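You operate a simulated robot arm through the tools that you are given. There is no shell and no other tool. Be economical: measure what you need, move in short steps, check, and stop when the job is done.

You run a simulated robot arm. Do the job below in one go: nothing can be reset, and whatever is moved stays where it is left.

JOB
Vent the drum and pump the small jug up to its 0.1 L line.
Fine: vent before you pump; shut spout valve and vent after; spill nothing. Where these are worked on the way, their far stop is far enough and under half their travel is too little: spout valve.

It is judged by the outcome, as a careful person would: the job done as asked, and still so three seconds after it is handed in. It fails if anything else is knocked over, pushed out of place, dropped, spilled or broken.

ROBOT AND FRAMES
A 6-joint arm with a fingered hand, hanging from a carriage that runs on a rail from [-1323, 3] to [1157, -2] (x, y) and turns from -355 to 333 degrees about z. Base frame: it is fixed where the carriage stands at the start and does not move with it; the origin is on the floor, on the carriage's upright axis, x ahead of it, y to its left, z up; the surface under the hand at the start is at about z = 754. Readings come in mm, degrees, newtons and seconds.
With the tool pointing down near the work surface it reaches from about 100 to 520 mm from the robot's upright axis, wherever it stands. Its first joint turns from -166.0 to 166.0 degrees. Places, roughly: pump lever [500, -100, 1100]; spout valve [600, 0, 900]; steel mug [1500, 0, 250]; vent knob [500, -300, 800]; yellow pallet [600, -100, 100]. Payload 4 kg.
The tool frame sits at the grasp point between the pads (the TCP): z along the fingers, y along the line on which they close. The tips reach 29 mm beyond it. The gripper opens to 100 mm. The gripper's body begins 34 mm behind the TCP. The gripper is a hand of 5 fingers: y runs from the thumb to the fingers, the wrist lies at [-15, -114, -189] in the tool frame, and closing takes about 1.5 s.
Orientation is that of the tool frame in the base frame, as a unit quaternion [x, y, z, w]. With the fingers straight down and the wrist toward the robot, the tool's x, y and z point along [0, 1, 0], [1, 0, 0] and [0, 0, -1] of the base frame.

CONTROLS
- The arm moves only by the tool nudge_tool. Its argument "plan" is a list of rows, each a list of 2 entries, a list of its own where there are three numbers: the turn, a rotation vector about the tool's x, y, z in degrees, then the shift along the tool's x, y, z in mm. In form: [[[rx, ry, rz], [dx, dy, dz]], ...]. A call has 1 to 8 rows; each row shifts and turns the commanded pose from where the row before left it, along the tool's axes as they then stand. "gripper" is the opening, from 0 (shut) to 1 (fully open), set as the call begins (left out, the last holds). Each row takes 0.2 s and may step no farther than 50 mm and 8.6 degrees from the row before; otherwise, or with a gripper value out of range, the whole call is refused. Where a pose cannot be reached the arm comes as near as it can. A force on the tool above 40 N (or 10 N above the force at the start of the call, whichever is more), or a blocked arm, ends the call early, and 0.2 s more pass. The fingers move at their own pace (about 108 mm/s each) and stop on an object; they squeeze with about 30 N. The grip force told is the motor's: it shows also when the fingers shut on nothing. Time passes only in rows, and 0.2 s behind the last, so rows that do not move let the fingers close. The reply holds the time, the measured pose of the TCP, the force on the tool along the base axes, the opening and the grip force, in the units named above and with some noise, with the torque about the TCP (base axes, N m) and any sound that the robot's microphone picked up, and new pictures: "show" is both (left out), scene, wrist or none.
- Cameras (640 x 400 px; columns grow to the right, rows downward): "scene" is now at [261.2, -14.2, 1800.9]; the picture's right is [-0.25, -0.97, 0.00], its down [-0.90, 0.23, -0.37] and it looks along [0.36, -0.09, -0.93] (base axes); focal length 296 px, centre (320, 200). "wrist" rides on the gripper at [66, -86, -121] in the tool frame; the picture's right is [-0.76, 0.31, -0.58], its down [-0.59, -0.70, 0.40] and it looks along [-0.28, 0.64, 0.71] (tool axes); focal length 247 px, centre (320, 200). There is no depth. A picture from a camera that has moved, and an enlarged one, comes with that camera's place and axes in the base frame and with its lens. The place of the scene camera against the robot may be out by one fixed shift of up to 18 mm in any direction.
- raise_lower(by): slides the trunk up (or, below 0, down) by that many mm; the arm and the scene camera ride with it, the base frame stays. It gives what a move gives, with no picture.
- drive_base(legs): drives the robot by 1 to 6 legs, each [ahead, left, turn to the left] in mm, mm and degrees, along the robot's own axes; the way and the turn of a leg run together, so that a leg with both is an arc; at most 1500 mm and 180 degrees a leg. The arm and the cameras ride along, it lands a little off, and it stops where it bumps. It keeps to its track: a leg is cut to what the track allows. It gives what a move gives, and a new picture of the scene camera.
- move_fingers(index, middle, ring, little, thumb_bend, thumb_turn): sets how far each is bent, from 0 (flat) to 100 (curled in); at 30 the hand is open as for a grip, at 70 the pads meet at the TCP. One left out holds its place. A second passes; each finger stops where it meets its share of the squeeze, and holds until it gets a number again. A gripper value or a shape takes the hand back. It gives what a move gives, with no picture; readings hold the bend of each and the force on index, middle, ring, little, thumb and palm. thumb_turn goes from beside the hand (0) to across from the fingers (100), as for a grip.
- hand_shape(shape): the hand has 5 fingers and takes this shape, open, in about a second: jaw (thumb against the fingers, like two jaws); tri (thumb and two fingers); tip (a fingertip pinch); poke (one finger out to press); point (the index stretched); flat (the hand flat); cup (the hand cupped); fist (a fist). The gripper value then closes the fingers along that shape, each until it touches; the sizes above hold for jaw. It gives what a move gives, with no picture.
- pan_tilt(pan, tilt): turns the head with the scene camera to pan (to the left, within 155 degrees either way) and tilt (down, from -29 to 69), counted from straight ahead of the robot. It gives what a move gives, and a new picture of the scene camera.
- inspect(camera, box): a new picture of the part [left, top, right, bottom] of that camera's present view, enlarged. The clock stands still meanwhile.
- close_job(): hands the job in; it is judged then, once.

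Go step by step. Nothing tells you exact positions but the pictures and the camera data: compare them with the known pose of the tool, close in by small moves and look again before you grip or let go. The budget is 120 turns and 260 pictures, counting those below and the enlarged ones. Unless the task says otherwise, let go and move clear before handing in, and close with one line.

The tools are called after "Request:" as name(argument=value, ...) on one line, values as JSON. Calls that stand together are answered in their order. nudge_tool: Moves the arm, as the interface text tells. Its arguments: {"type":"object","properties":{"plan":{"type":"array"},"gripper":{"type":"number"},"show":{"type":"string","enum":["both","scene","wrist","none"]}},"required":["plan"]} The other tools are called the same way: raise_lower (by) slides the trunk up or down; hand_shape (shape) gives the hand a shape; move_fingers (index, middle, ring, little, thumb_bend, thumb_turn) moves the fingers one by one; drive_base (legs) drives the base; pan_tilt (pan, tilt) turns the head that bears the scene camera; inspect (camera, box) takes an enlarged picture of a part of a camera's view; close_job () hands the job in.

At the start:

```text
t: 0.0
ee_pos: [439.7, -309.2, 999.8]
ee_rot: [0.707, 0.708, 0.0, 0.001]
contact_force: [0.0, 0.3, 0.2]
moment: [-0.01, -0.01, 0.01]
width: 99.8
grasp_force: 0.0
shape: jaw
bend: [30.0, 30.0, 30.0, 30.0, 30.0, 98.0]
finger forces: [0.1, 0.1, 0.0, 0.1, 0.0, 0.1]
trunk travel left (down, up): [-525.0, 75.0]
robot x, y, heading: [0.5, -0.5, 0.1]
head pan, tilt: [-14.6, 68.1]
```

scene: 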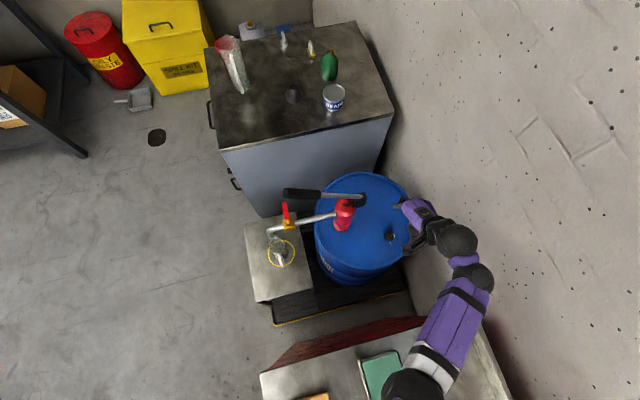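
wrist: 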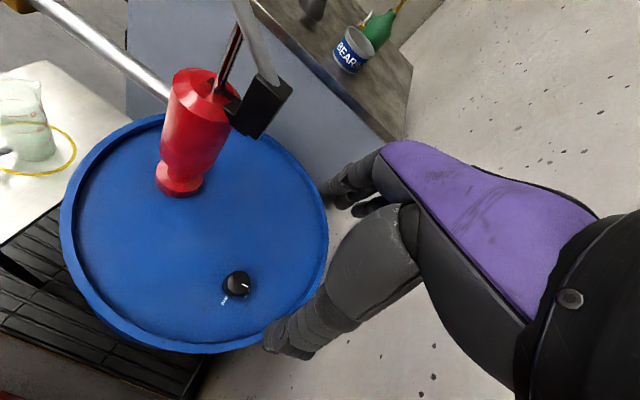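

I see a blue drum with a red hand pump, a lever, a spout with a red valve handle, a small jug on a stand, and a black vent knob on the drum lid. I'll enlarge these first.

Request:
inspect(camera="scene", box=[230, 160, 430, 300])

Request:
inspect(camera="wrist", box=[180, 240, 300, 330])

Request:
inspect(camera="wrist", box=[0, 0, 320, 200])

```text
2.86 times, centred on (330, 230) of scene
camera zoom: at [261.2, -14.2, 1800.9], right [-0.25, -0.97, 0.0], down [-0.9, 0.23, -0.37], along [0.36, -0.09, -0.93], focal length 845 px, centre (291, 114)
```

zoom: 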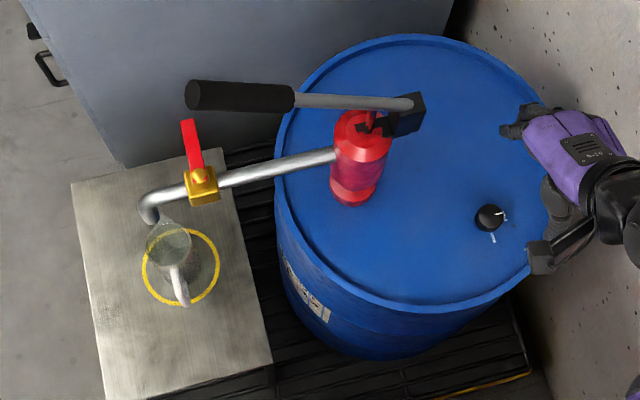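

```text
4.44 times, centred on (240, 285) of wrist
camera zoom: at [354.2, -245.8, 1121.5], right [0.31, -0.76, 0.58], down [-0.7, -0.59, -0.4], along [0.64, -0.28, -0.71], focal length 1098 px, centre (676, -178)
```

zoom: 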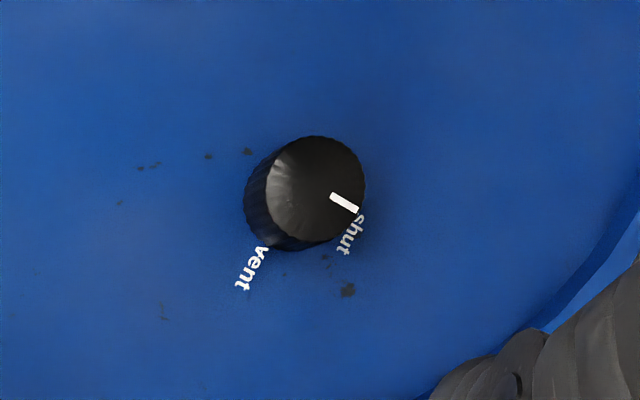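

```text
2.00 times, centred on (160, 100) of wrist
camera zoom: at [354.2, -245.8, 1121.5], right [0.31, -0.76, 0.58], down [-0.7, -0.59, -0.4], along [0.64, -0.28, -0.71], focal length 494 px, centre (640, 400)
```

zoom: 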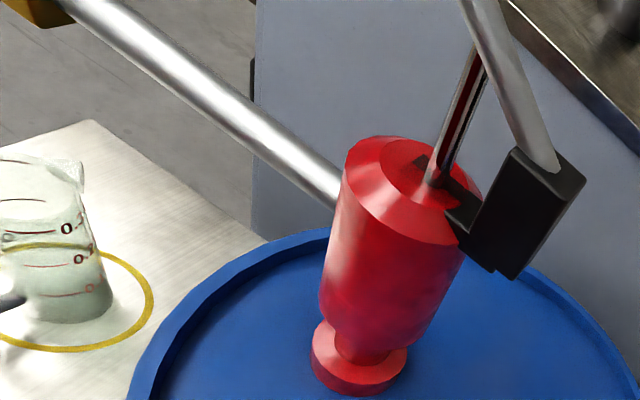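

The vent knob's pointer is at "shut", and "vent" is roughly 80–90° clockwise from it. The knob is a bit far out, so I'll drive the carriage slightly ahead.

Request:
drive_base(legs=[[120, 0, 0]])

```text
t: 1.2
ee_pos: [557.7, -309.7, 998.9]
ee_rot: [0.707, 0.707, 0.001, 0.0]
contact_force: [0.1, -0.5, 0.1]
moment: [-0.01, 0.01, 0.02]
width: 99.7
grasp_force: 0.0
shape: jaw
bend: [30.0, 30.0, 30.0, 30.0, 30.0, 98.0]
finger forces: [0.0, 0.1, 0.0, 0.1, 0.0, 0.0]
trunk travel left (down, up): [-525.0, 75.0]
robot x, y, heading: [112.7, 1.8, -0.0]
head pan, tilt: [-14.6, 68.1]
camera scene: at [378.6, -14.2, 1800.9], right [-0.25, -0.97, 0.0], down [-0.9, 0.23, -0.37], along [0.36, -0.09, -0.93], focal length 296 px, centre (320, 200)
```

scene: 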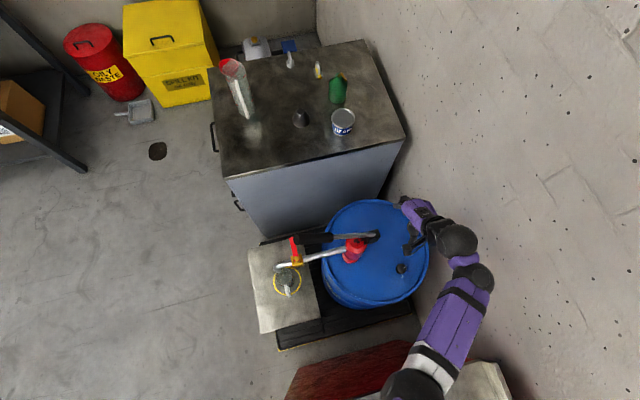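

Now I'll shift back over the knob and pre-rotate the hand about -45° so the opening turn ends clear of the pump.

Request:
nudge_tool(plan=[[[0, 0, 0], [-5, -50, 0]], [[0, 0, 0], [-5, -50, 0]], [[0, 0, -8.5], [0, -6, 0]], [[0, 0, -8.5], [0, 0, 0]], [[0, 0, -8.5], [0, 0, 0]], [[0, 0, -8.5], [0, 0, 0]], [[0, 0, -8.5], [0, 0, 0]], [[0, 0, 0], [0, 0, 50]]])

```text
refused: row 1 steps farther than a row can; nothing moved
```

Request:
nudge_tool(plan=[[[0, 0, 0], [-5, -48, 0]], [[0, 0, 0], [-5, -48, 0]], [[0, 0, -8.5], [0, -10, 0]], [[0, 0, -8.5], [0, 0, 0]], [[0, 0, -8.5], [0, 0, 0]], [[0, 0, -8.5], [0, 0, 0]], [[0, 0, -8.5], [0, 0, 0]], [[0, 0, 0], [0, 0, 48]]])

```text
t: 3.0
ee_pos: [457.7, -326.8, 942.6]
ee_rot: [0.403, 0.915, -0.001, 0.0]
contact_force: [1.0, -0.1, -0.4]
moment: [0.01, 0.03, -0.02]
width: 100.0
grasp_force: 0.1
shape: jaw
bend: [30.0, 30.0, 30.0, 30.0, 30.0, 98.0]
finger forces: [0.0, 0.0, 0.1, 0.0, 0.1, 0.0]
out of reach, approached as far as the arm can: row 5, 6
trunk travel left (down, up): [-525.0, 75.0]
robot x, y, heading: [118.0, -0.0, 0.1]
head pan, tilt: [-14.6, 68.1]
camera scene: at [378.7, -14.3, 1801.0], right [-0.25, -0.97, 0.0], down [-0.9, 0.23, -0.37], along [0.36, -0.09, -0.93], focal length 296 px, centre (320, 200)
camera wrist: at [350.2, -338.1, 1065.3], right [0.74, -0.35, 0.58], down [-0.12, -0.91, -0.4], along [0.66, 0.22, -0.71], focal length 247 px, centre (320, 200)
```

scene: 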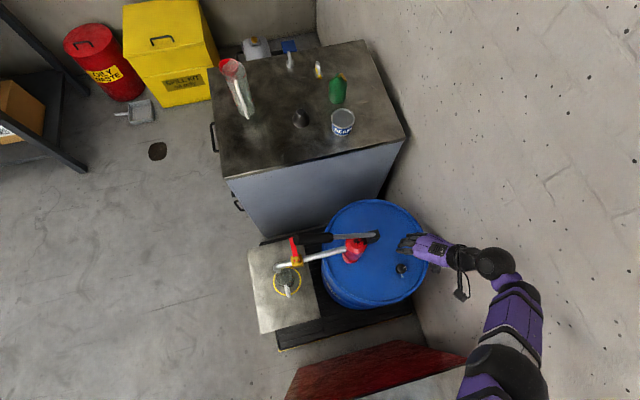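
wrist: 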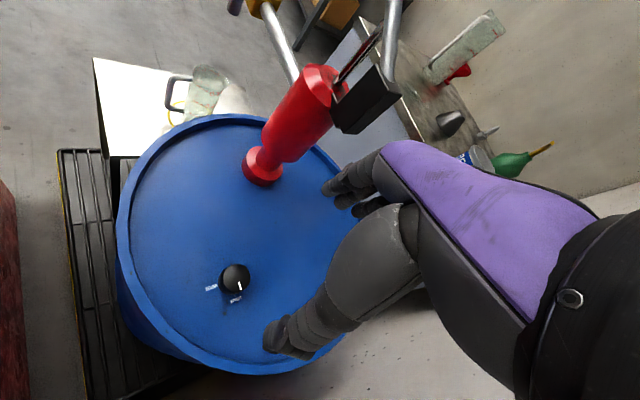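

Triangulating from two views, the knob top is about [455, -321.5, 775]. I'll centre on it and descend part way.

Request:
nudge_tool(plan=[[[0, 0, 0], [5.7, 1.2, 0]], [[0, 0, 0], [0, 0, 48]], [[0, 0, 0], [0, 0, 48]], [[0, 0, 0], [0, 0, 0]]], show="wrist")

```text
t: 4.0
ee_pos: [437.8, -311.7, 902.2]
ee_rot: [0.402, 0.916, -0.002, -0.002]
contact_force: [0.2, -0.2, -0.2]
moment: [0.0, -0.02, -0.03]
width: 99.9
grasp_force: 0.0
shape: jaw
bend: [30.0, 30.0, 30.0, 30.0, 30.0, 98.0]
finger forces: [0.0, 0.0, 0.1, 0.0, 0.0, 0.0]
out of reach, approached as far as the arm can: row 2, 3
trunk travel left (down, up): [-525.0, 75.0]
robot x, y, heading: [116.1, 1.2, 0.1]
head pan, tilt: [-14.6, 68.1]
camera wrist: at [331.5, -322.4, 1024.4], right [0.74, -0.35, 0.58], down [-0.12, -0.91, -0.4], along [0.66, 0.22, -0.71], focal length 247 px, centre (320, 200)
```

wrist: 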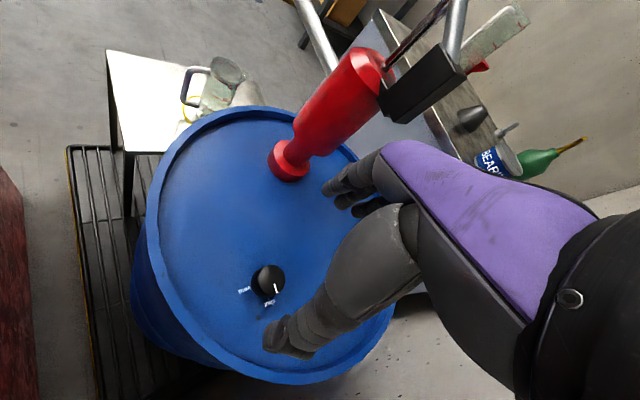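

The arm is out of reach at this height, so I'll lower the trunk and re-centre.

Request:
raise_lower(by=-90)

Request:
nudge_tool(plan=[[[0, 0, 0], [0, 0, 0]]], show="both")

```text
t: 5.3
ee_pos: [437.6, -310.6, 813.0]
ee_rot: [0.401, 0.916, -0.001, -0.001]
contact_force: [-0.1, -0.5, 0.1]
moment: [0.03, -0.03, 0.02]
width: 99.8
grasp_force: 0.0
shape: jaw
bend: [30.0, 30.0, 30.0, 30.0, 30.0, 98.0]
finger forces: [0.0, 0.0, 0.0, 0.1, 0.0, 0.1]
trunk travel left (down, up): [-435.0, 165.0]
robot x, y, heading: [120.0, 0.9, 0.0]
head pan, tilt: [-14.6, 68.1]
```

```text
t: 5.7
ee_pos: [438.4, -312.2, 812.1]
ee_rot: [0.403, 0.915, -0.002, 0.0]
contact_force: [0.9, 0.0, -0.4]
moment: [0.04, -0.03, 0.03]
width: 99.7
grasp_force: 0.0
shape: jaw
bend: [30.0, 30.0, 30.0, 30.0, 30.0, 98.0]
finger forces: [0.1, 0.0, 0.1, 0.1, 0.0, 0.0]
trunk travel left (down, up): [-435.0, 165.0]
robot x, y, heading: [122.4, 0.6, 0.1]
head pan, tilt: [-14.6, 68.1]
camera scene: at [378.6, -14.2, 1710.9], right [-0.25, -0.97, 0.0], down [-0.9, 0.23, -0.37], along [0.36, -0.09, -0.93], focal length 296 px, centre (320, 200)
camera wrist: at [331.6, -322.4, 934.6], right [0.74, -0.35, 0.58], down [-0.12, -0.91, -0.4], along [0.66, 0.22, -0.71], focal length 247 px, centre (320, 200)
```

scene: 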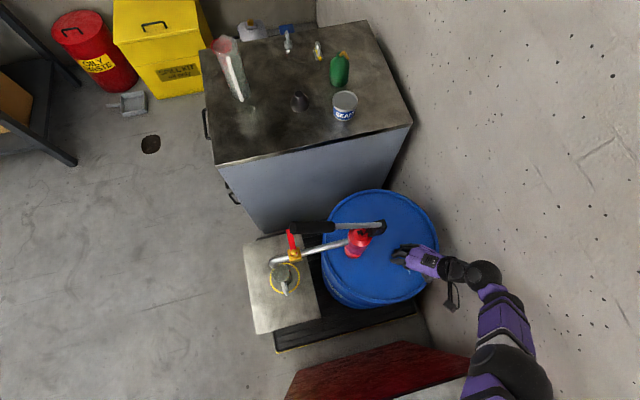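
wrist: 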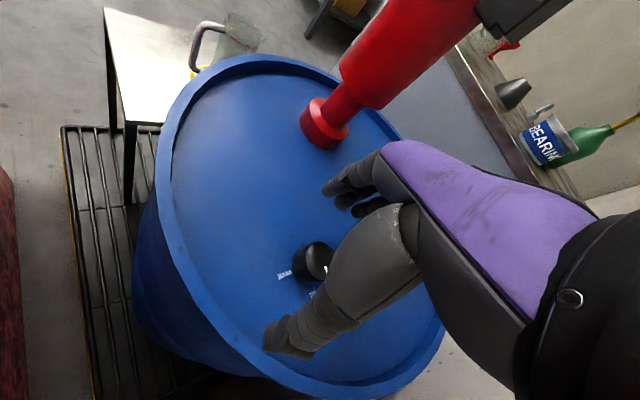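

Request:
inspect(camera="wrist", box=[240, 200, 400, 300])

```text
4.00 times, centred on (320, 250) of wrist
camera zoom: at [331.6, -322.4, 934.6], right [0.74, -0.35, 0.58], down [-0.12, -0.91, -0.4], along [0.66, 0.22, -0.71], focal length 988 px, centre (320, 0)
```

zoom: 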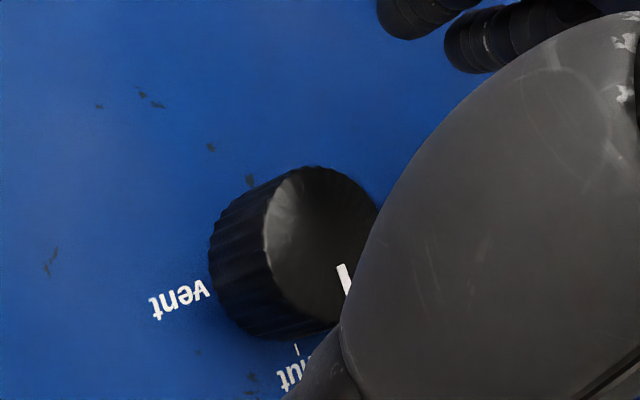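

Knob centre is about [456, -323]. Aligning, then descending so the fingertips straddle it.

Request:
nudge_tool(plan=[[[0, 0, 0], [-20.6, 5.5, 0]], [[0, 0, 0], [0, 0, 0]], [[0, 0, 0], [0, 0, 12]], [[0, 0, 0], [0, 0, 11]], [[0, 0, 0], [0, 0, 0]]])

```text
t: 6.9
ee_pos: [423.8, -307.0, 798.3]
ee_rot: [0.401, 0.916, -0.003, 0.0]
contact_force: [-0.7, 0.6, -0.5]
moment: [-0.01, 0.0, -0.02]
width: 99.8
grasp_force: 0.0
shape: jaw
bend: [30.0, 30.0, 30.0, 30.0, 30.0, 98.0]
finger forces: [0.1, 0.0, 0.0, 0.0, 0.1, 0.1]
out of reach, approached as far as the arm can: row 1, 3, 4
trunk travel left (down, up): [-435.0, 165.0]
robot x, y, heading: [117.3, -2.3, 0.2]
head pan, tilt: [-14.6, 68.1]
camera scene: at [378.6, -14.1, 1710.9], right [-0.25, -0.97, 0.0], down [-0.9, 0.23, -0.37], along [0.36, -0.09, -0.93], focal length 296 px, centre (320, 200)
camera wrist: at [317.6, -316.9, 921.2], right [0.74, -0.35, 0.58], down [-0.12, -0.91, -0.39], along [0.66, 0.22, -0.72], focal length 247 px, centre (320, 200)
```

scene: 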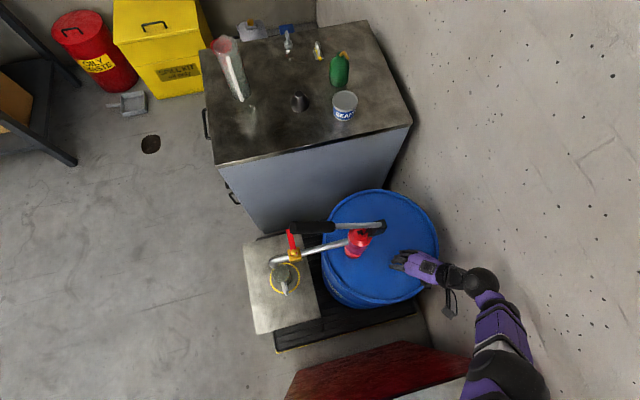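
wrist: 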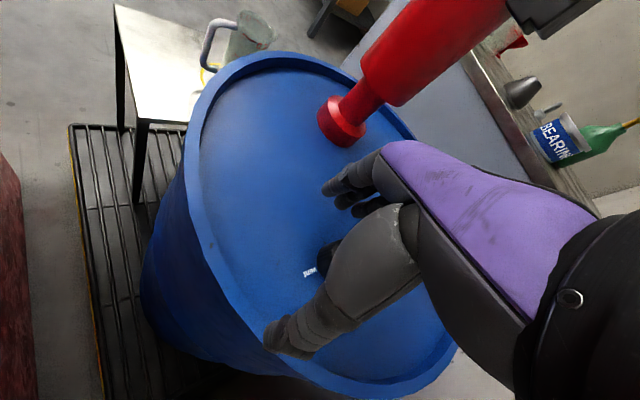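

The reach limit pulls the hand inward, so I'll lift it, back it off, and drive the carriage farther ahead.

Request:
nudge_tool(plan=[[[0, 0, 0], [0, 0, -40]], [[0, 0, 0], [0, 0, -40]], [[0, 0, 0], [0, -40, 0]], [[0, 0, 0], [0, 0, 0]]], show="none")

Request:
drive_base(legs=[[130, 0, 0]])

```text
t: 7.9
ee_pos: [399.5, -337.8, 874.5]
ee_rot: [0.402, 0.916, -0.002, -0.001]
contact_force: [-0.3, -0.7, 0.0]
moment: [0.0, -0.04, 0.0]
width: 100.1
grasp_force: 0.1
shape: jaw
bend: [30.0, 30.0, 30.0, 30.0, 30.0, 98.0]
finger forces: [0.0, 0.1, 0.0, 0.0, 0.0, 0.1]
out of reach, approached as far as the arm can: row 2
trunk travel left (down, up): [-435.0, 165.0]
robot x, y, heading: [115.7, 1.0, 0.3]
head pan, tilt: [-14.6, 68.1]
```

```text
t: 9.2
ee_pos: [527.0, -338.0, 875.8]
ee_rot: [0.403, 0.915, -0.002, -0.001]
contact_force: [0.8, -0.3, -0.1]
moment: [-0.01, 0.01, -0.01]
width: 99.7
grasp_force: 0.0
shape: jaw
bend: [30.0, 30.0, 30.0, 30.0, 30.0, 98.0]
finger forces: [0.0, 0.1, 0.0, 0.0, 0.1, 0.0]
trunk travel left (down, up): [-435.0, 165.0]
robot x, y, heading: [245.6, 0.9, 0.2]
head pan, tilt: [-14.6, 68.1]
camera scene: at [505.8, -14.5, 1710.9], right [-0.25, -0.97, 0.0], down [-0.9, 0.23, -0.37], along [0.36, -0.09, -0.93], focal length 296 px, centre (320, 200)
```

scene: 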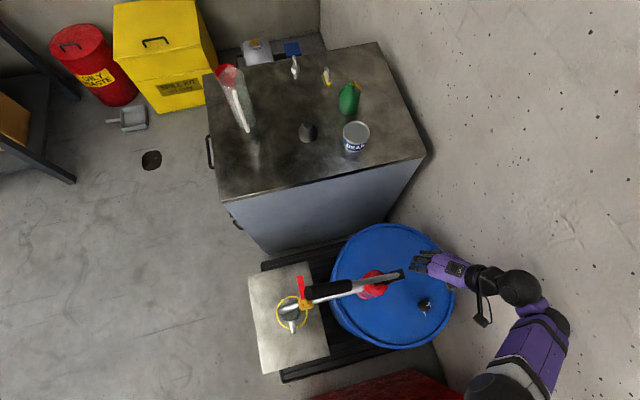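

Request:
nudge_tool(plan=[[[0, 0, 0], [29.5, -21, 0]], [[0, 0, 0], [29.5, -21, 0]], [[0, 0, 0], [0, 0, 30]], [[0, 0, 0], [0, 0, 30]], [[0, 0, 0], [0, 0, 0]]], show="wrist")

```text
t: 10.3
ee_pos: [462.6, -337.9, 794.0]
ee_rot: [0.403, 0.915, -0.003, 0.0]
contact_force: [0.0, -0.5, -0.7]
moment: [0.01, 0.02, 0.01]
width: 100.1
grasp_force: 0.0
shape: jaw
bend: [30.0, 30.0, 30.0, 30.0, 30.0, 98.0]
finger forces: [0.1, 0.0, 0.1, 0.0, 0.1, 0.0]
out of reach, approached as far as the arm can: row 1, 2
trunk travel left (down, up): [-435.0, 165.0]
robot x, y, heading: [240.5, 2.3, -0.3]
head pan, tilt: [-14.6, 68.1]
camera wrist: at [356.7, -349.6, 915.7], right [0.74, -0.35, 0.58], down [-0.12, -0.91, -0.39], along [0.66, 0.22, -0.72], focal length 247 px, centre (320, 200)
```

wrist: 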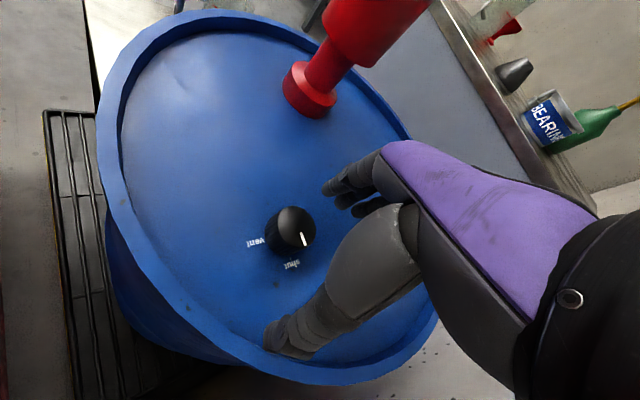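

Request:
nudge_tool(plan=[[[0, 0, 0], [8, 3, 0]], [[0, 0, 0], [8, 2, 0]], [[0, 0, 0], [0, 0, 0]]], show="wrist")

```text
t: 11.2
ee_pos: [457.8, -324.7, 791.7]
ee_rot: [0.402, 0.916, -0.001, -0.001]
contact_force: [-0.5, 0.3, 0.5]
moment: [-0.01, 0.01, -0.03]
width: 99.8
grasp_force: 0.0
shape: jaw
bend: [30.0, 30.0, 30.0, 30.0, 30.0, 98.0]
finger forces: [0.0, 0.0, 0.0, 0.0, 0.0, 0.0]
trunk travel left (down, up): [-435.0, 165.0]
robot x, y, heading: [246.3, 0.1, -0.1]
head pan, tilt: [-14.6, 68.1]
camera wrist: at [350.5, -336.5, 913.9], right [0.74, -0.35, 0.58], down [-0.12, -0.91, -0.4], along [0.66, 0.22, -0.72], focal length 247 px, centre (320, 200)
```

wrist: 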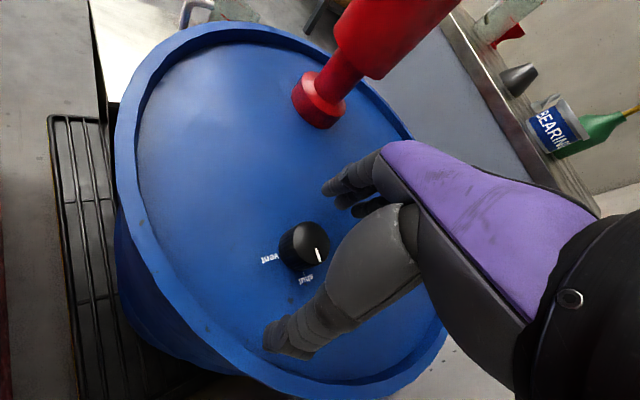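

The hand is centred over the knob. I'll lower a touch and close.

Request:
nudge_tool(plan=[[[0, 0, 0], [0, 0, 4]], [[0, 0, 0], [0, 0, 0]]], show="none")

Request:
nudge_tool(plan=[[[0, 0, 0], [0, 0, 0]], [[0, 0, 0], [0, 0, 0]], [[0, 0, 0], [0, 0, 0]], [[0, 0, 0], [0, 0, 0]], [[0, 0, 0], [0, 0, 0]], [[0, 0, 0], [0, 0, 0]], [[0, 0, 0], [0, 0, 0]]], gripper=0, show="wrist")

```text
t: 11.8
ee_pos: [458.7, -326.2, 787.1]
ee_rot: [0.403, 0.915, -0.001, -0.001]
contact_force: [0.5, 0.2, 0.4]
moment: [-0.02, -0.04, -0.02]
width: 99.6
grasp_force: 0.0
shape: jaw
bend: [30.0, 30.0, 30.0, 30.0, 30.0, 98.0]
finger forces: [0.0, 0.0, 0.1, 0.0, 0.1, 0.0]
trunk travel left (down, up): [-435.0, 165.0]
robot x, y, heading: [245.6, 1.4, 0.1]
head pan, tilt: [-14.6, 68.1]
```

```text
t: 13.3
ee_pos: [458.1, -326.5, 788.1]
ee_rot: [0.403, 0.915, -0.001, -0.001]
contact_force: [-1.4, -4.1, -4.7]
moment: [-0.04, -0.03, -0.05]
width: 22.1
grasp_force: 29.9
shape: jaw
bend: [49.0, 59.0, 72.0, 60.0, 52.0, 100.0]
finger forces: [15.2, 6.5, 0.1, 0.1, 25.5, 0.1]
trunk travel left (down, up): [-435.0, 165.0]
robot x, y, heading: [247.1, -2.3, -0.0]
head pan, tilt: [-14.6, 68.1]
camera wrist: at [350.2, -337.5, 909.8], right [0.74, -0.35, 0.58], down [-0.12, -0.91, -0.4], along [0.66, 0.22, -0.72], focal length 247 px, centre (320, 200)
```

wrist: 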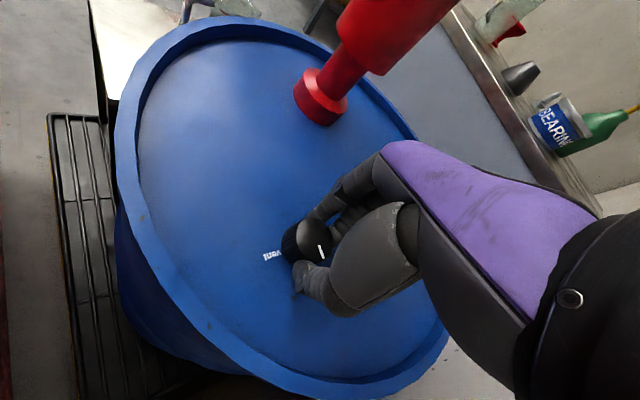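

Index, middle and thumb hold the knob. Turning it clockwise toward "vent".

Request:
nudge_tool(plan=[[[0, 0, 8], [0, -0.5, 0]], [[0, 0, 8], [0, -0.5, 0]], [[0, 0, 8], [0, -0.5, 0]], [[0, 0, 8], [0, -0.5, 0]], [[0, 0, 8], [0, -0.5, 0]], [[0, 0, 0], [0, 0, 0]]], show="wrist")

Request:
inspect(camera="wrist", box=[240, 190, 400, 290])

```text
t: 14.8
ee_pos: [453.5, -325.4, 788.3]
ee_rot: [0.693, 0.721, -0.003, 0.0]
contact_force: [-7.5, 2.3, 8.1]
moment: [0.09, 0.1, 0.03]
width: 21.9
grasp_force: 29.9
shape: jaw
bend: [50.0, 60.0, 72.0, 60.0, 52.0, 100.0]
finger forces: [14.8, 5.8, 0.1, 0.1, 28.3, 0.1]
trunk travel left (down, up): [-435.0, 165.0]
robot x, y, heading: [246.4, -1.9, -0.0]
head pan, tilt: [-14.6, 68.1]
camera wrist: at [366.2, -266.5, 908.9], right [0.34, -0.74, 0.58], down [-0.68, -0.62, -0.4], along [0.65, -0.26, -0.71], focal length 247 px, centre (320, 200)
```

wrist: 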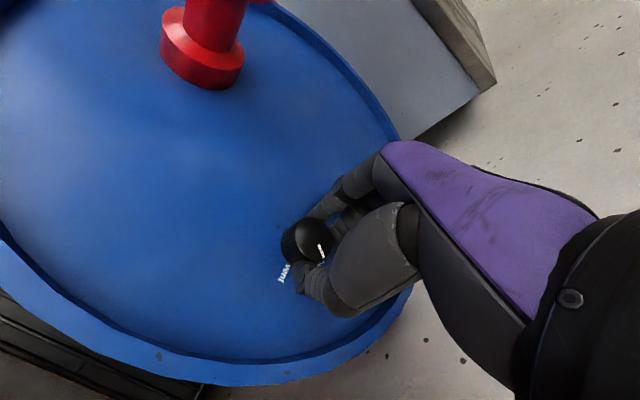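

```text
4.00 times, centred on (320, 240) of wrist
camera zoom: at [366.2, -266.5, 908.9], right [0.34, -0.74, 0.58], down [-0.68, -0.62, -0.4], along [0.65, -0.26, -0.71], focal length 988 px, centre (320, 40)
```

zoom: 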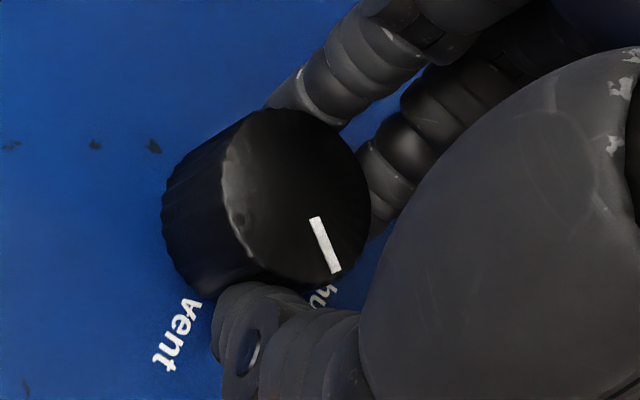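

Request:
nudge_tool(plan=[[[0, 0, 8], [0, -0.5, 0]], [[0, 0, 8], [0, -0.5, 0]], [[0, 0, 8], [0, -0.5, 0]], [[0, 0, 8], [0, -0.5, 0]], [[0, 0, 8], [0, -0.5, 0]], [[0, 0, 8], [0, -0.5, 0]], [[0, 0, 4], [0, 0, 0]], [[0, 0, 0], [0, 0, 0]]], show="wrist")

Request:
inspect(camera="wrist", box=[240, 190, 400, 290])

```text
t: 16.6
ee_pos: [452.4, -324.4, 785.9]
ee_rot: [0.939, 0.345, -0.002, 0.0]
contact_force: [-6.0, 11.7, 12.9]
moment: [0.28, 0.13, 0.1]
width: 22.0
grasp_force: 30.2
shape: jaw
bend: [75.0, 61.0, 72.0, 60.0, 50.0, 100.0]
finger forces: [13.8, 6.8, 0.0, 0.0, 31.7, 0.1]
trunk travel left (down, up): [-435.0, 165.0]
robot x, y, heading: [246.1, 0.2, 0.2]
head pan, tilt: [-14.6, 68.1]
camera wrist: at [446.2, -218.2, 908.2], right [-0.37, -0.72, 0.58], down [-0.91, 0.15, -0.4], along [0.2, -0.67, -0.71], focal length 247 px, centre (320, 200)
```

wrist: 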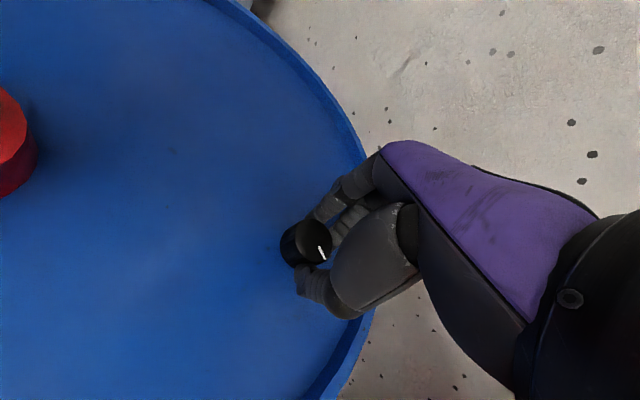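

```text
4.00 times, centred on (320, 240) of wrist
camera zoom: at [446.2, -218.2, 908.2], right [-0.37, -0.72, 0.58], down [-0.91, 0.15, -0.4], along [0.2, -0.67, -0.71], focal length 988 px, centre (320, 40)
```

zoom: 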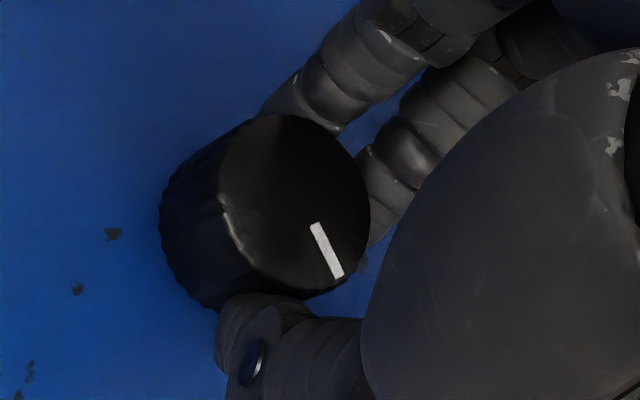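

The knob followed the hand through about 92°. Releasing and lifting to check the pointer.

Request:
nudge_tool(plan=[[[0, 0, 0], [0, 0, 0]], [[0, 0, 0], [0, 0, 0]], [[0, 0, 0], [0, 0, 0]], [[0, 0, 0], [0, 0, 0]], [[0, 0, 0], [0, 0, -40]], [[0, 0, 0], [0, 0, -40]], [[0, 0, 0], [0, 0, 0]]], gripper=1, show="wrist")

Request:
inspect(camera="wrist", box=[200, 200, 360, 300])

```text
t: 18.1
ee_pos: [453.8, -326.5, 867.2]
ee_rot: [0.938, 0.346, -0.001, 0.001]
contact_force: [0.4, -0.6, 0.4]
moment: [-0.03, -0.02, 0.02]
width: 99.7
grasp_force: 0.1
shape: jaw
bend: [30.0, 30.0, 30.0, 30.0, 30.0, 98.0]
finger forces: [0.0, 0.0, 0.0, 0.0, 0.0, 0.0]
trunk travel left (down, up): [-435.0, 165.0]
robot x, y, heading: [244.7, 3.2, 0.1]
head pan, tilt: [-14.6, 68.1]
camera wrist: at [447.3, -220.2, 988.5], right [-0.37, -0.72, 0.58], down [-0.91, 0.15, -0.4], along [0.2, -0.67, -0.71], focal length 247 px, centre (320, 200)
```

wrist: 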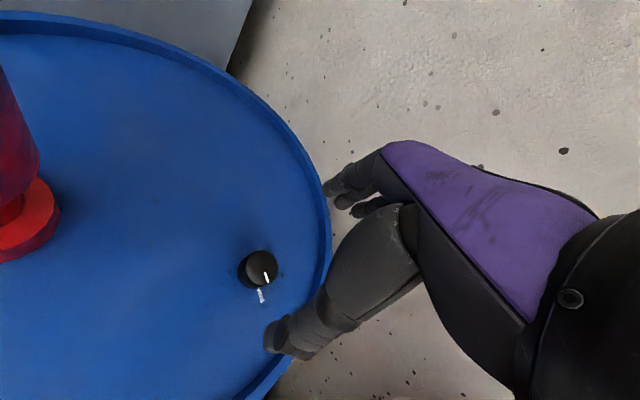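

```text
4.00 times, centred on (280, 250) of wrist
camera zoom: at [447.3, -220.2, 988.5], right [-0.37, -0.72, 0.58], down [-0.91, 0.15, -0.4], along [0.2, -0.67, -0.71], focal length 988 px, centre (480, 0)
```

zoom: 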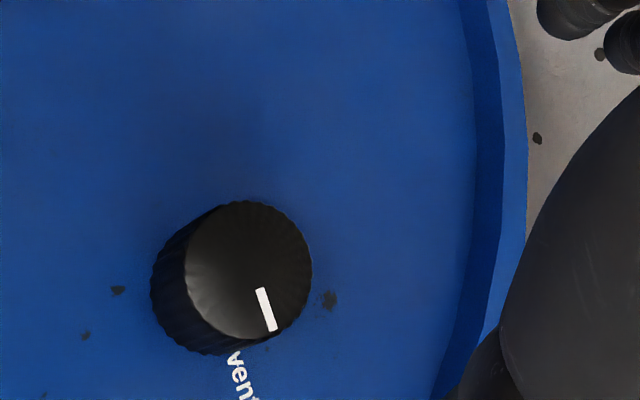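

The pointer is at "vent". Next I'll look closely at the spout, valve, lever and jug.

Request:
inspect(camera="scene", box=[240, 220, 448, 350])

Request:
inspect(camera="scene", box=[265, 265, 345, 345])

```text
3.08 times, centred on (344, 285) of scene
camera zoom: at [505.9, -14.5, 1710.9], right [-0.25, -0.97, 0.0], down [-0.9, 0.23, -0.37], along [0.36, -0.09, -0.93], focal length 910 px, centre (246, -62)
```

zoom: 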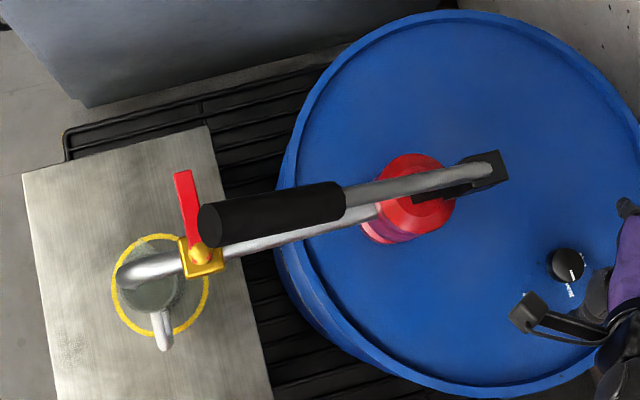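

```text
5.00 times, centred on (305, 305) of scene
camera zoom: at [505.9, -14.5, 1710.9], right [-0.25, -0.97, 0.0], down [-0.9, 0.23, -0.37], along [0.36, -0.09, -0.93], focal length 1479 px, centre (395, -325)
```

zoom: 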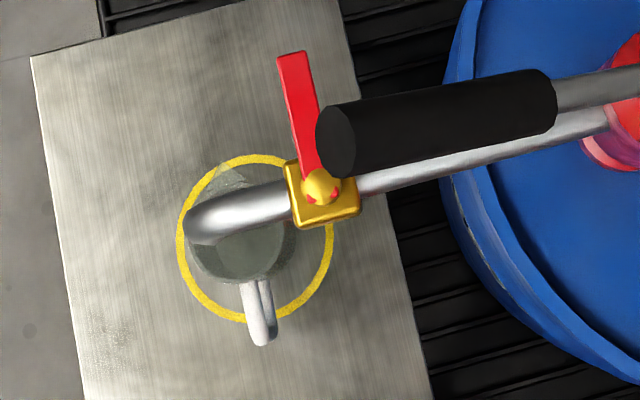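

Estimates: valve nut ≈[550, 11, 926], its red handle pointing +x to ≈[615, 13, 935]. The lever runs from pivot [552, -220, 990] up to its end at [550, -4, 1144]. I'll raise, back off, and bring the hand round to the +y side.

Request:
raise_lower(by=150)

Request:
drive_base(legs=[[-230, 0, 0]])

```text
t: 19.9
ee_pos: [452.2, -326.5, 1016.6]
ee_rot: [0.938, 0.346, -0.002, 0.001]
contact_force: [0.2, 0.0, -0.5]
moment: [0.02, -0.04, -0.02]
width: 99.8
grasp_force: 0.1
shape: jaw
bend: [30.0, 30.0, 30.0, 30.0, 30.0, 98.0]
finger forces: [0.0, 0.0, 0.1, 0.1, 0.0, 0.1]
trunk travel left (down, up): [-585.0, 15.0]
robot x, y, heading: [245.1, 2.6, -0.1]
head pan, tilt: [-14.6, 68.1]
```

```text
t: 21.6
ee_pos: [224.4, -326.1, 1016.8]
ee_rot: [0.938, 0.346, -0.002, 0.0]
contact_force: [0.0, 0.4, 0.2]
moment: [0.02, 0.02, -0.01]
width: 99.8
grasp_force: 0.0
shape: jaw
bend: [30.0, 30.0, 30.0, 30.0, 30.0, 98.0]
finger forces: [0.0, 0.0, 0.1, 0.0, 0.0, 0.1]
trunk travel left (down, up): [-585.0, 15.0]
robot x, y, heading: [17.4, -0.6, -0.1]
head pan, tilt: [-14.6, 68.1]
camera scene: at [278.7, -14.5, 1860.9], right [-0.25, -0.97, 0.0], down [-0.9, 0.24, -0.37], along [0.36, -0.09, -0.93], focal length 296 px, centre (320, 200)
```

scene: 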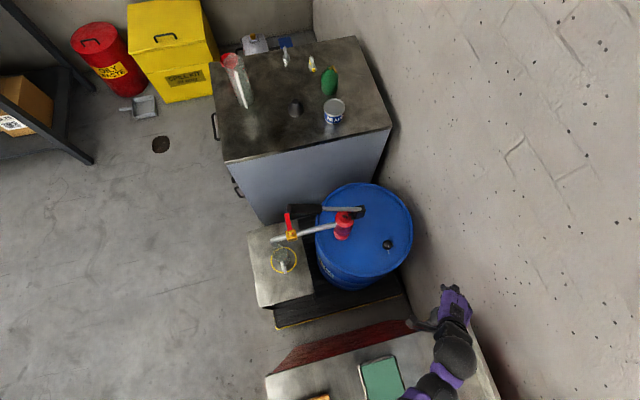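

Request:
nudge_tool(plan=[[[0, 0, 0], [36.3, -26.3, 0]], [[0, 0, 0], [36.3, -26.3, 0]], [[0, 0, 0], [36.3, -26.3, 0]], [[0, 0, 0], [36.3, -26.3, 0]], [[0, 0, 0], [36.3, -26.3, 0]], [[0, 0, 0], [36.3, -26.3, 0]], [[0, 0, 0], [36.3, -26.3, 0]], [[0, 0, 0], [36.3, -26.3, 0]]], show="none")

Request:
nudge_tool(plan=[[[0, 0, 0], [36.3, -26.3, 0]], [[0, 0, 0], [36.3, -26.3, 0]], [[0, 0, 8], [0, 0, 0]], [[0, 0, 8], [0, 0, 0]], [[0, 0, 4.5], [0, 0, 0]], [[0, 0, 0], [0, 0, 0]]])

```text
t: 23.4
ee_pos: [313.4, 12.7, 1005.6]
ee_rot: [0.938, 0.346, -0.001, 0.0]
contact_force: [-1.1, -0.9, -0.5]
moment: [0.03, -0.03, -0.01]
width: 100.0
grasp_force: 0.1
shape: jaw
bend: [30.0, 30.0, 30.0, 30.0, 30.0, 98.0]
finger forces: [0.0, 0.1, 0.0, 0.0, 0.0, 0.0]
out of reach, approached as far as the arm can: row 8
trunk travel left (down, up): [-585.0, 15.0]
robot x, y, heading: [20.4, 1.9, -0.1]
head pan, tilt: [-14.6, 68.1]
```

```text
t: 24.8
ee_pos: [361.8, 87.7, 954.3]
ee_rot: [0.985, 0.172, 0.0, 0.001]
contact_force: [-0.3, 0.0, -0.3]
moment: [0.0, 0.0, -0.01]
width: 99.6
grasp_force: 0.0
shape: jaw
bend: [30.0, 30.0, 30.0, 30.0, 30.0, 98.0]
finger forces: [0.1, 0.0, 0.0, 0.1, 0.1, 0.0]
out of reach, approached as far as the arm can: row 1, 2, 3, 4, 5
trunk travel left (down, up): [-585.0, 15.0]
robot x, y, heading: [19.4, -2.1, -0.1]
head pan, tilt: [-14.6, 68.1]
camera scene: at [278.7, -14.5, 1860.9], right [-0.25, -0.97, 0.0], down [-0.9, 0.24, -0.37], along [0.36, -0.09, -0.93], focal length 296 px, centre (320, 200)
camera wrist: at [394.7, 189.5, 1076.2], right [-0.61, -0.54, 0.58], down [-0.79, 0.46, -0.4], along [-0.05, -0.7, -0.71], focal length 247 px, centre (320, 200)
```

scene: 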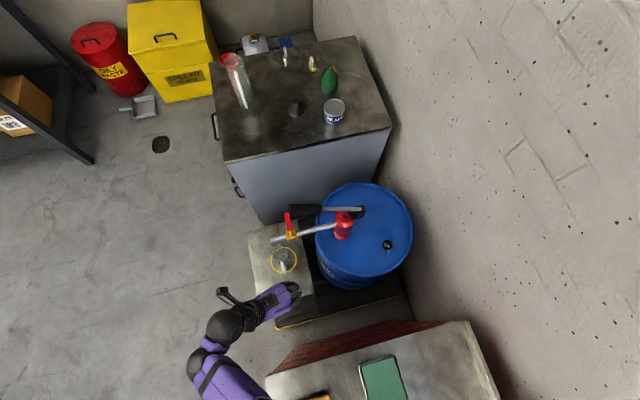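
wrist: 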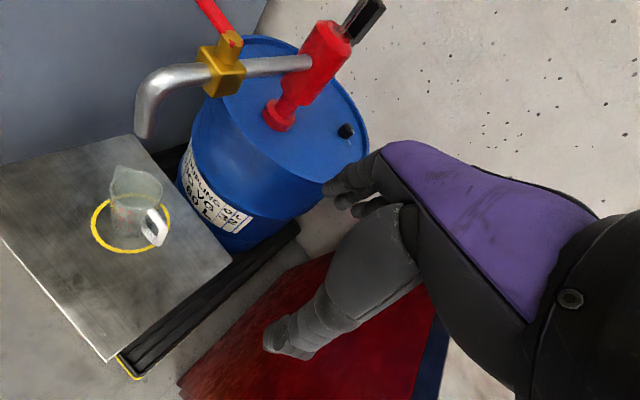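

Request:
inspect(camera="wrist", box=[120, 0, 280, 100])

Request:
inspect(camera="wrist", box=[80, 140, 200, 260])

```text
4.00 times, centred on (200, 50) of wrist
camera zoom: at [394.7, 189.5, 1076.2], right [-0.61, -0.54, 0.58], down [-0.79, 0.46, -0.4], along [-0.05, -0.7, -0.71], focal length 988 px, centre (800, 800)
```

zoom: 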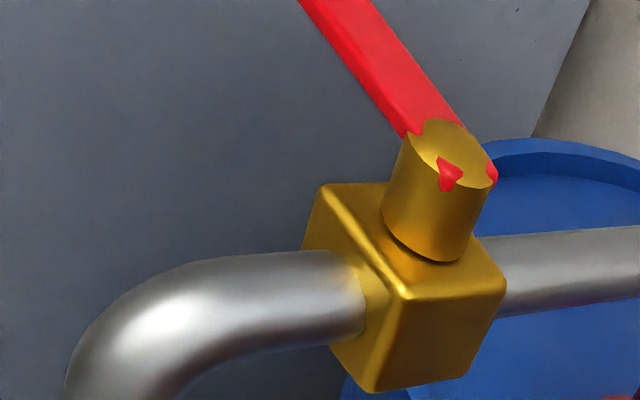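

```text
3.33 times, centred on (140, 200) of wrist
camera zoom: at [394.7, 189.5, 1076.2], right [-0.61, -0.54, 0.58], down [-0.79, 0.46, -0.4], along [-0.05, -0.7, -0.71], focal length 823 px, centre (920, 200)
```

zoom: 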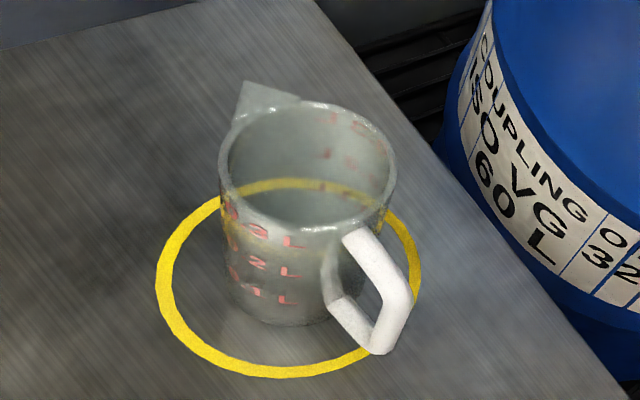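

The jug is marked 0.1/0.2/0.3 L and is empty, so 0.1 is the lowest line. I'll lift the hand for clearance before driving over the spout.

Request:
nudge_tool(plan=[[[0, 0, 0], [0, 0, -30]], [[0, 0, 0], [0, 0, -30]], [[0, 0, 0], [0, 0, 0]]], show="none")

```text
t: 25.6
ee_pos: [386.8, 86.0, 967.7]
ee_rot: [0.985, 0.172, -0.002, 0.001]
contact_force: [0.4, 0.3, 0.0]
moment: [-0.02, -0.03, 0.01]
width: 99.9
grasp_force: 0.0
shape: jaw
bend: [30.0, 30.0, 30.0, 30.0, 30.0, 98.0]
finger forces: [0.1, 0.1, 0.0, 0.0, 0.1, 0.0]
out of reach, approached as far as the arm can: row 1, 2
trunk travel left (down, up): [-585.0, 15.0]
robot x, y, heading: [17.0, -2.5, 0.0]
head pan, tilt: [-14.6, 68.1]
```

Request:
nudge_tool(plan=[[[0, 0, 0], [42.3, 15.2, 0]], [[0, 0, 0], [33, 12, -30]], [[0, 0, 0], [0, 0, -30]], [[0, 0, 0], [0, 0, 0]]], show="none")

```text
t: 26.6
ee_pos: [471.4, 85.3, 1020.5]
ee_rot: [0.985, 0.173, -0.002, 0.001]
contact_force: [0.4, 0.0, -0.5]
moment: [0.01, 0.01, 0.04]
width: 99.7
grasp_force: 0.1
shape: jaw
bend: [30.0, 30.0, 30.0, 30.0, 30.0, 98.0]
finger forces: [0.1, 0.0, 0.0, 0.1, 0.0, 0.0]
out of reach, approached as far as the arm can: row 3
trunk travel left (down, up): [-585.0, 15.0]
robot x, y, heading: [17.1, -1.6, -0.1]
head pan, tilt: [-14.6, 68.1]
```

Request:
drive_base(legs=[[137, 0, 0]])

Request:
nudge_tool(plan=[[[0, 0, 0], [0, 0, 0]]], show="wrist")

Request:
inspect(camera="scene", box=[220, 170, 380, 270])

```text
t: 27.9
ee_pos: [608.5, 83.9, 1020.4]
ee_rot: [0.985, 0.172, -0.001, 0.001]
contact_force: [0.2, 0.3, 0.5]
moment: [0.01, 0.0, 0.02]
width: 99.7
grasp_force: 0.0
shape: jaw
bend: [30.0, 30.0, 30.0, 30.0, 30.0, 98.0]
finger forces: [0.1, 0.0, 0.0, 0.0, 0.0, 0.0]
trunk travel left (down, up): [-585.0, 15.0]
robot x, y, heading: [154.9, -2.6, -0.4]
head pan, tilt: [-14.6, 68.1]
camera scene: at [416.3, -15.6, 1860.9], right [-0.26, -0.97, 0.0], down [-0.9, 0.24, -0.37], along [0.36, -0.1, -0.93], focal length 296 px, centre (320, 200)
```

scene: 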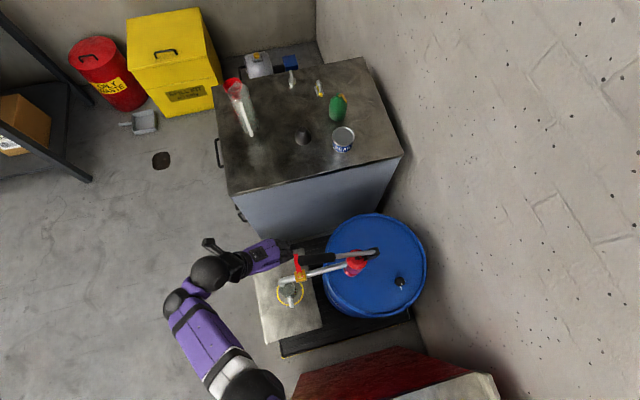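

```text
t: 28.3
ee_pos: [608.2, 83.2, 1020.3]
ee_rot: [0.985, 0.172, -0.002, 0.002]
contact_force: [-0.1, 0.1, -0.3]
moment: [0.0, 0.01, 0.02]
width: 99.7
grasp_force: 0.0
shape: jaw
bend: [30.0, 30.0, 30.0, 30.0, 30.0, 98.0]
finger forces: [0.0, 0.0, 0.0, 0.0, 0.0, 0.0]
trunk travel left (down, up): [-585.0, 15.0]
robot x, y, heading: [155.4, -2.0, -0.3]
head pan, tilt: [-14.6, 68.1]
camera wrist: at [642.0, 185.0, 1141.3], right [-0.61, -0.54, 0.58], down [-0.79, 0.46, -0.4], along [-0.05, -0.7, -0.71], focal length 247 px, centre (320, 200)
```

wrist: 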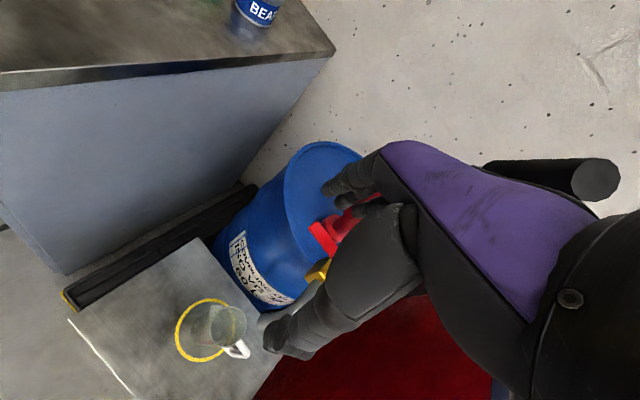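

```text
4.00 times, centred on (300, 220) of scene
camera zoom: at [416.4, -15.6, 1860.9], right [-0.26, -0.97, 0.0], down [-0.9, 0.24, -0.37], along [0.36, -0.1, -0.93], focal length 1183 px, centre (400, 120)
```

zoom: 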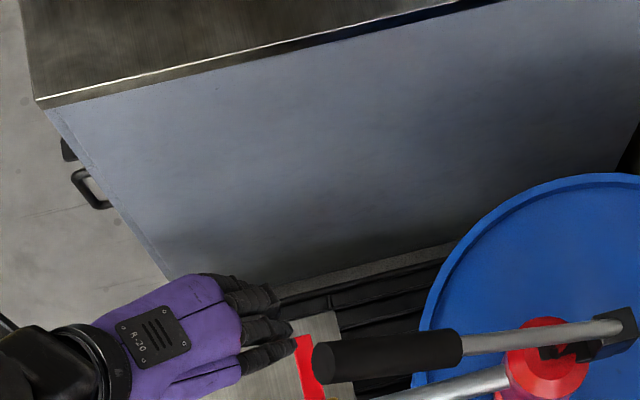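

Lowering beside the handle, keeping clear of the lever end, then moving -y so the handle is between the thumb and the fingers.

Request:
nudge_tool(plan=[[[0, 0, 0], [7.5, 2.7, 40]], [[0, 0, 0], [-6.8, 18.8, 0]], [[0, 0, 0], [0, 0, 0]]], show="both")

Request:
inspect(camera="scene", box=[240, 210, 368, 290])

```text
t: 29.1
ee_pos: [618.1, 64.3, 980.7]
ee_rot: [0.985, 0.171, 0.0, 0.001]
contact_force: [-0.2, -0.4, 0.7]
moment: [0.04, -0.01, 0.01]
width: 100.0
grasp_force: 0.0
shape: jaw
bend: [30.0, 30.0, 30.0, 30.0, 30.0, 98.0]
finger forces: [0.0, 0.1, 0.0, 0.0, 0.0, 0.0]
trunk travel left (down, up): [-585.0, 15.0]
robot x, y, heading: [154.1, -1.5, -0.1]
head pan, tilt: [-14.6, 68.1]
camera scene: at [416.4, -15.6, 1860.9], right [-0.26, -0.97, 0.0], down [-0.9, 0.24, -0.37], along [0.36, -0.1, -0.93], focal length 296 px, centre (320, 200)
camera wrist: at [650.7, 165.5, 1101.4], right [-0.61, -0.54, 0.58], down [-0.79, 0.46, -0.4], along [-0.05, -0.7, -0.71], focal length 247 px, centre (320, 200)
```

scene: 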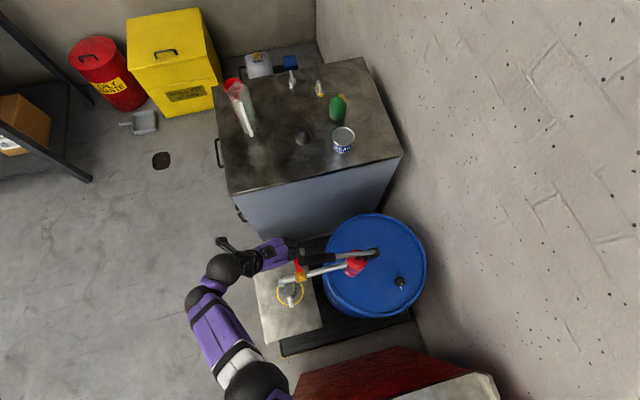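
wrist: 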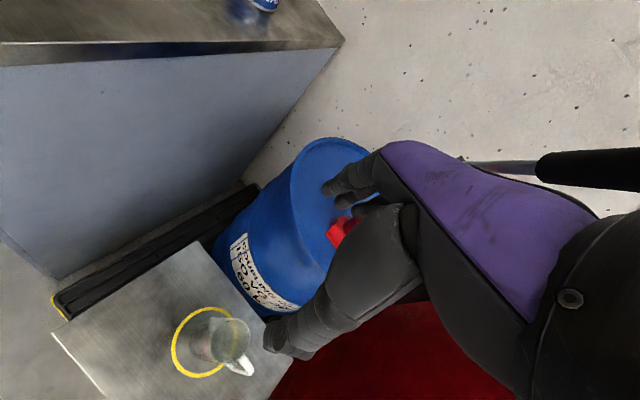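

```text
5.00 times, centred on (304, 250) of scene
camera zoom: at [416.4, -15.6, 1860.9], right [-0.26, -0.97, 0.0], down [-0.9, 0.24, -0.37], along [0.36, -0.1, -0.93], focal length 1479 px, centre (400, -50)
```

zoom: 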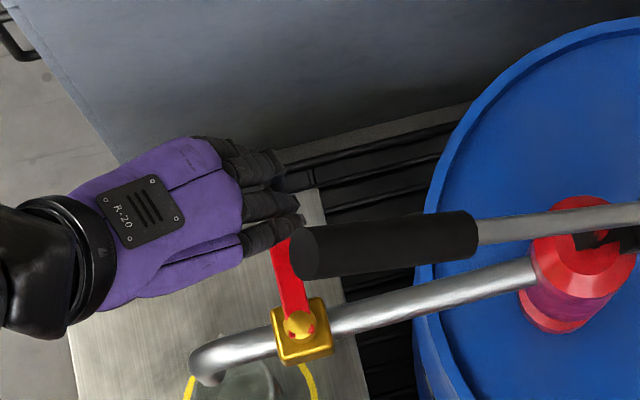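

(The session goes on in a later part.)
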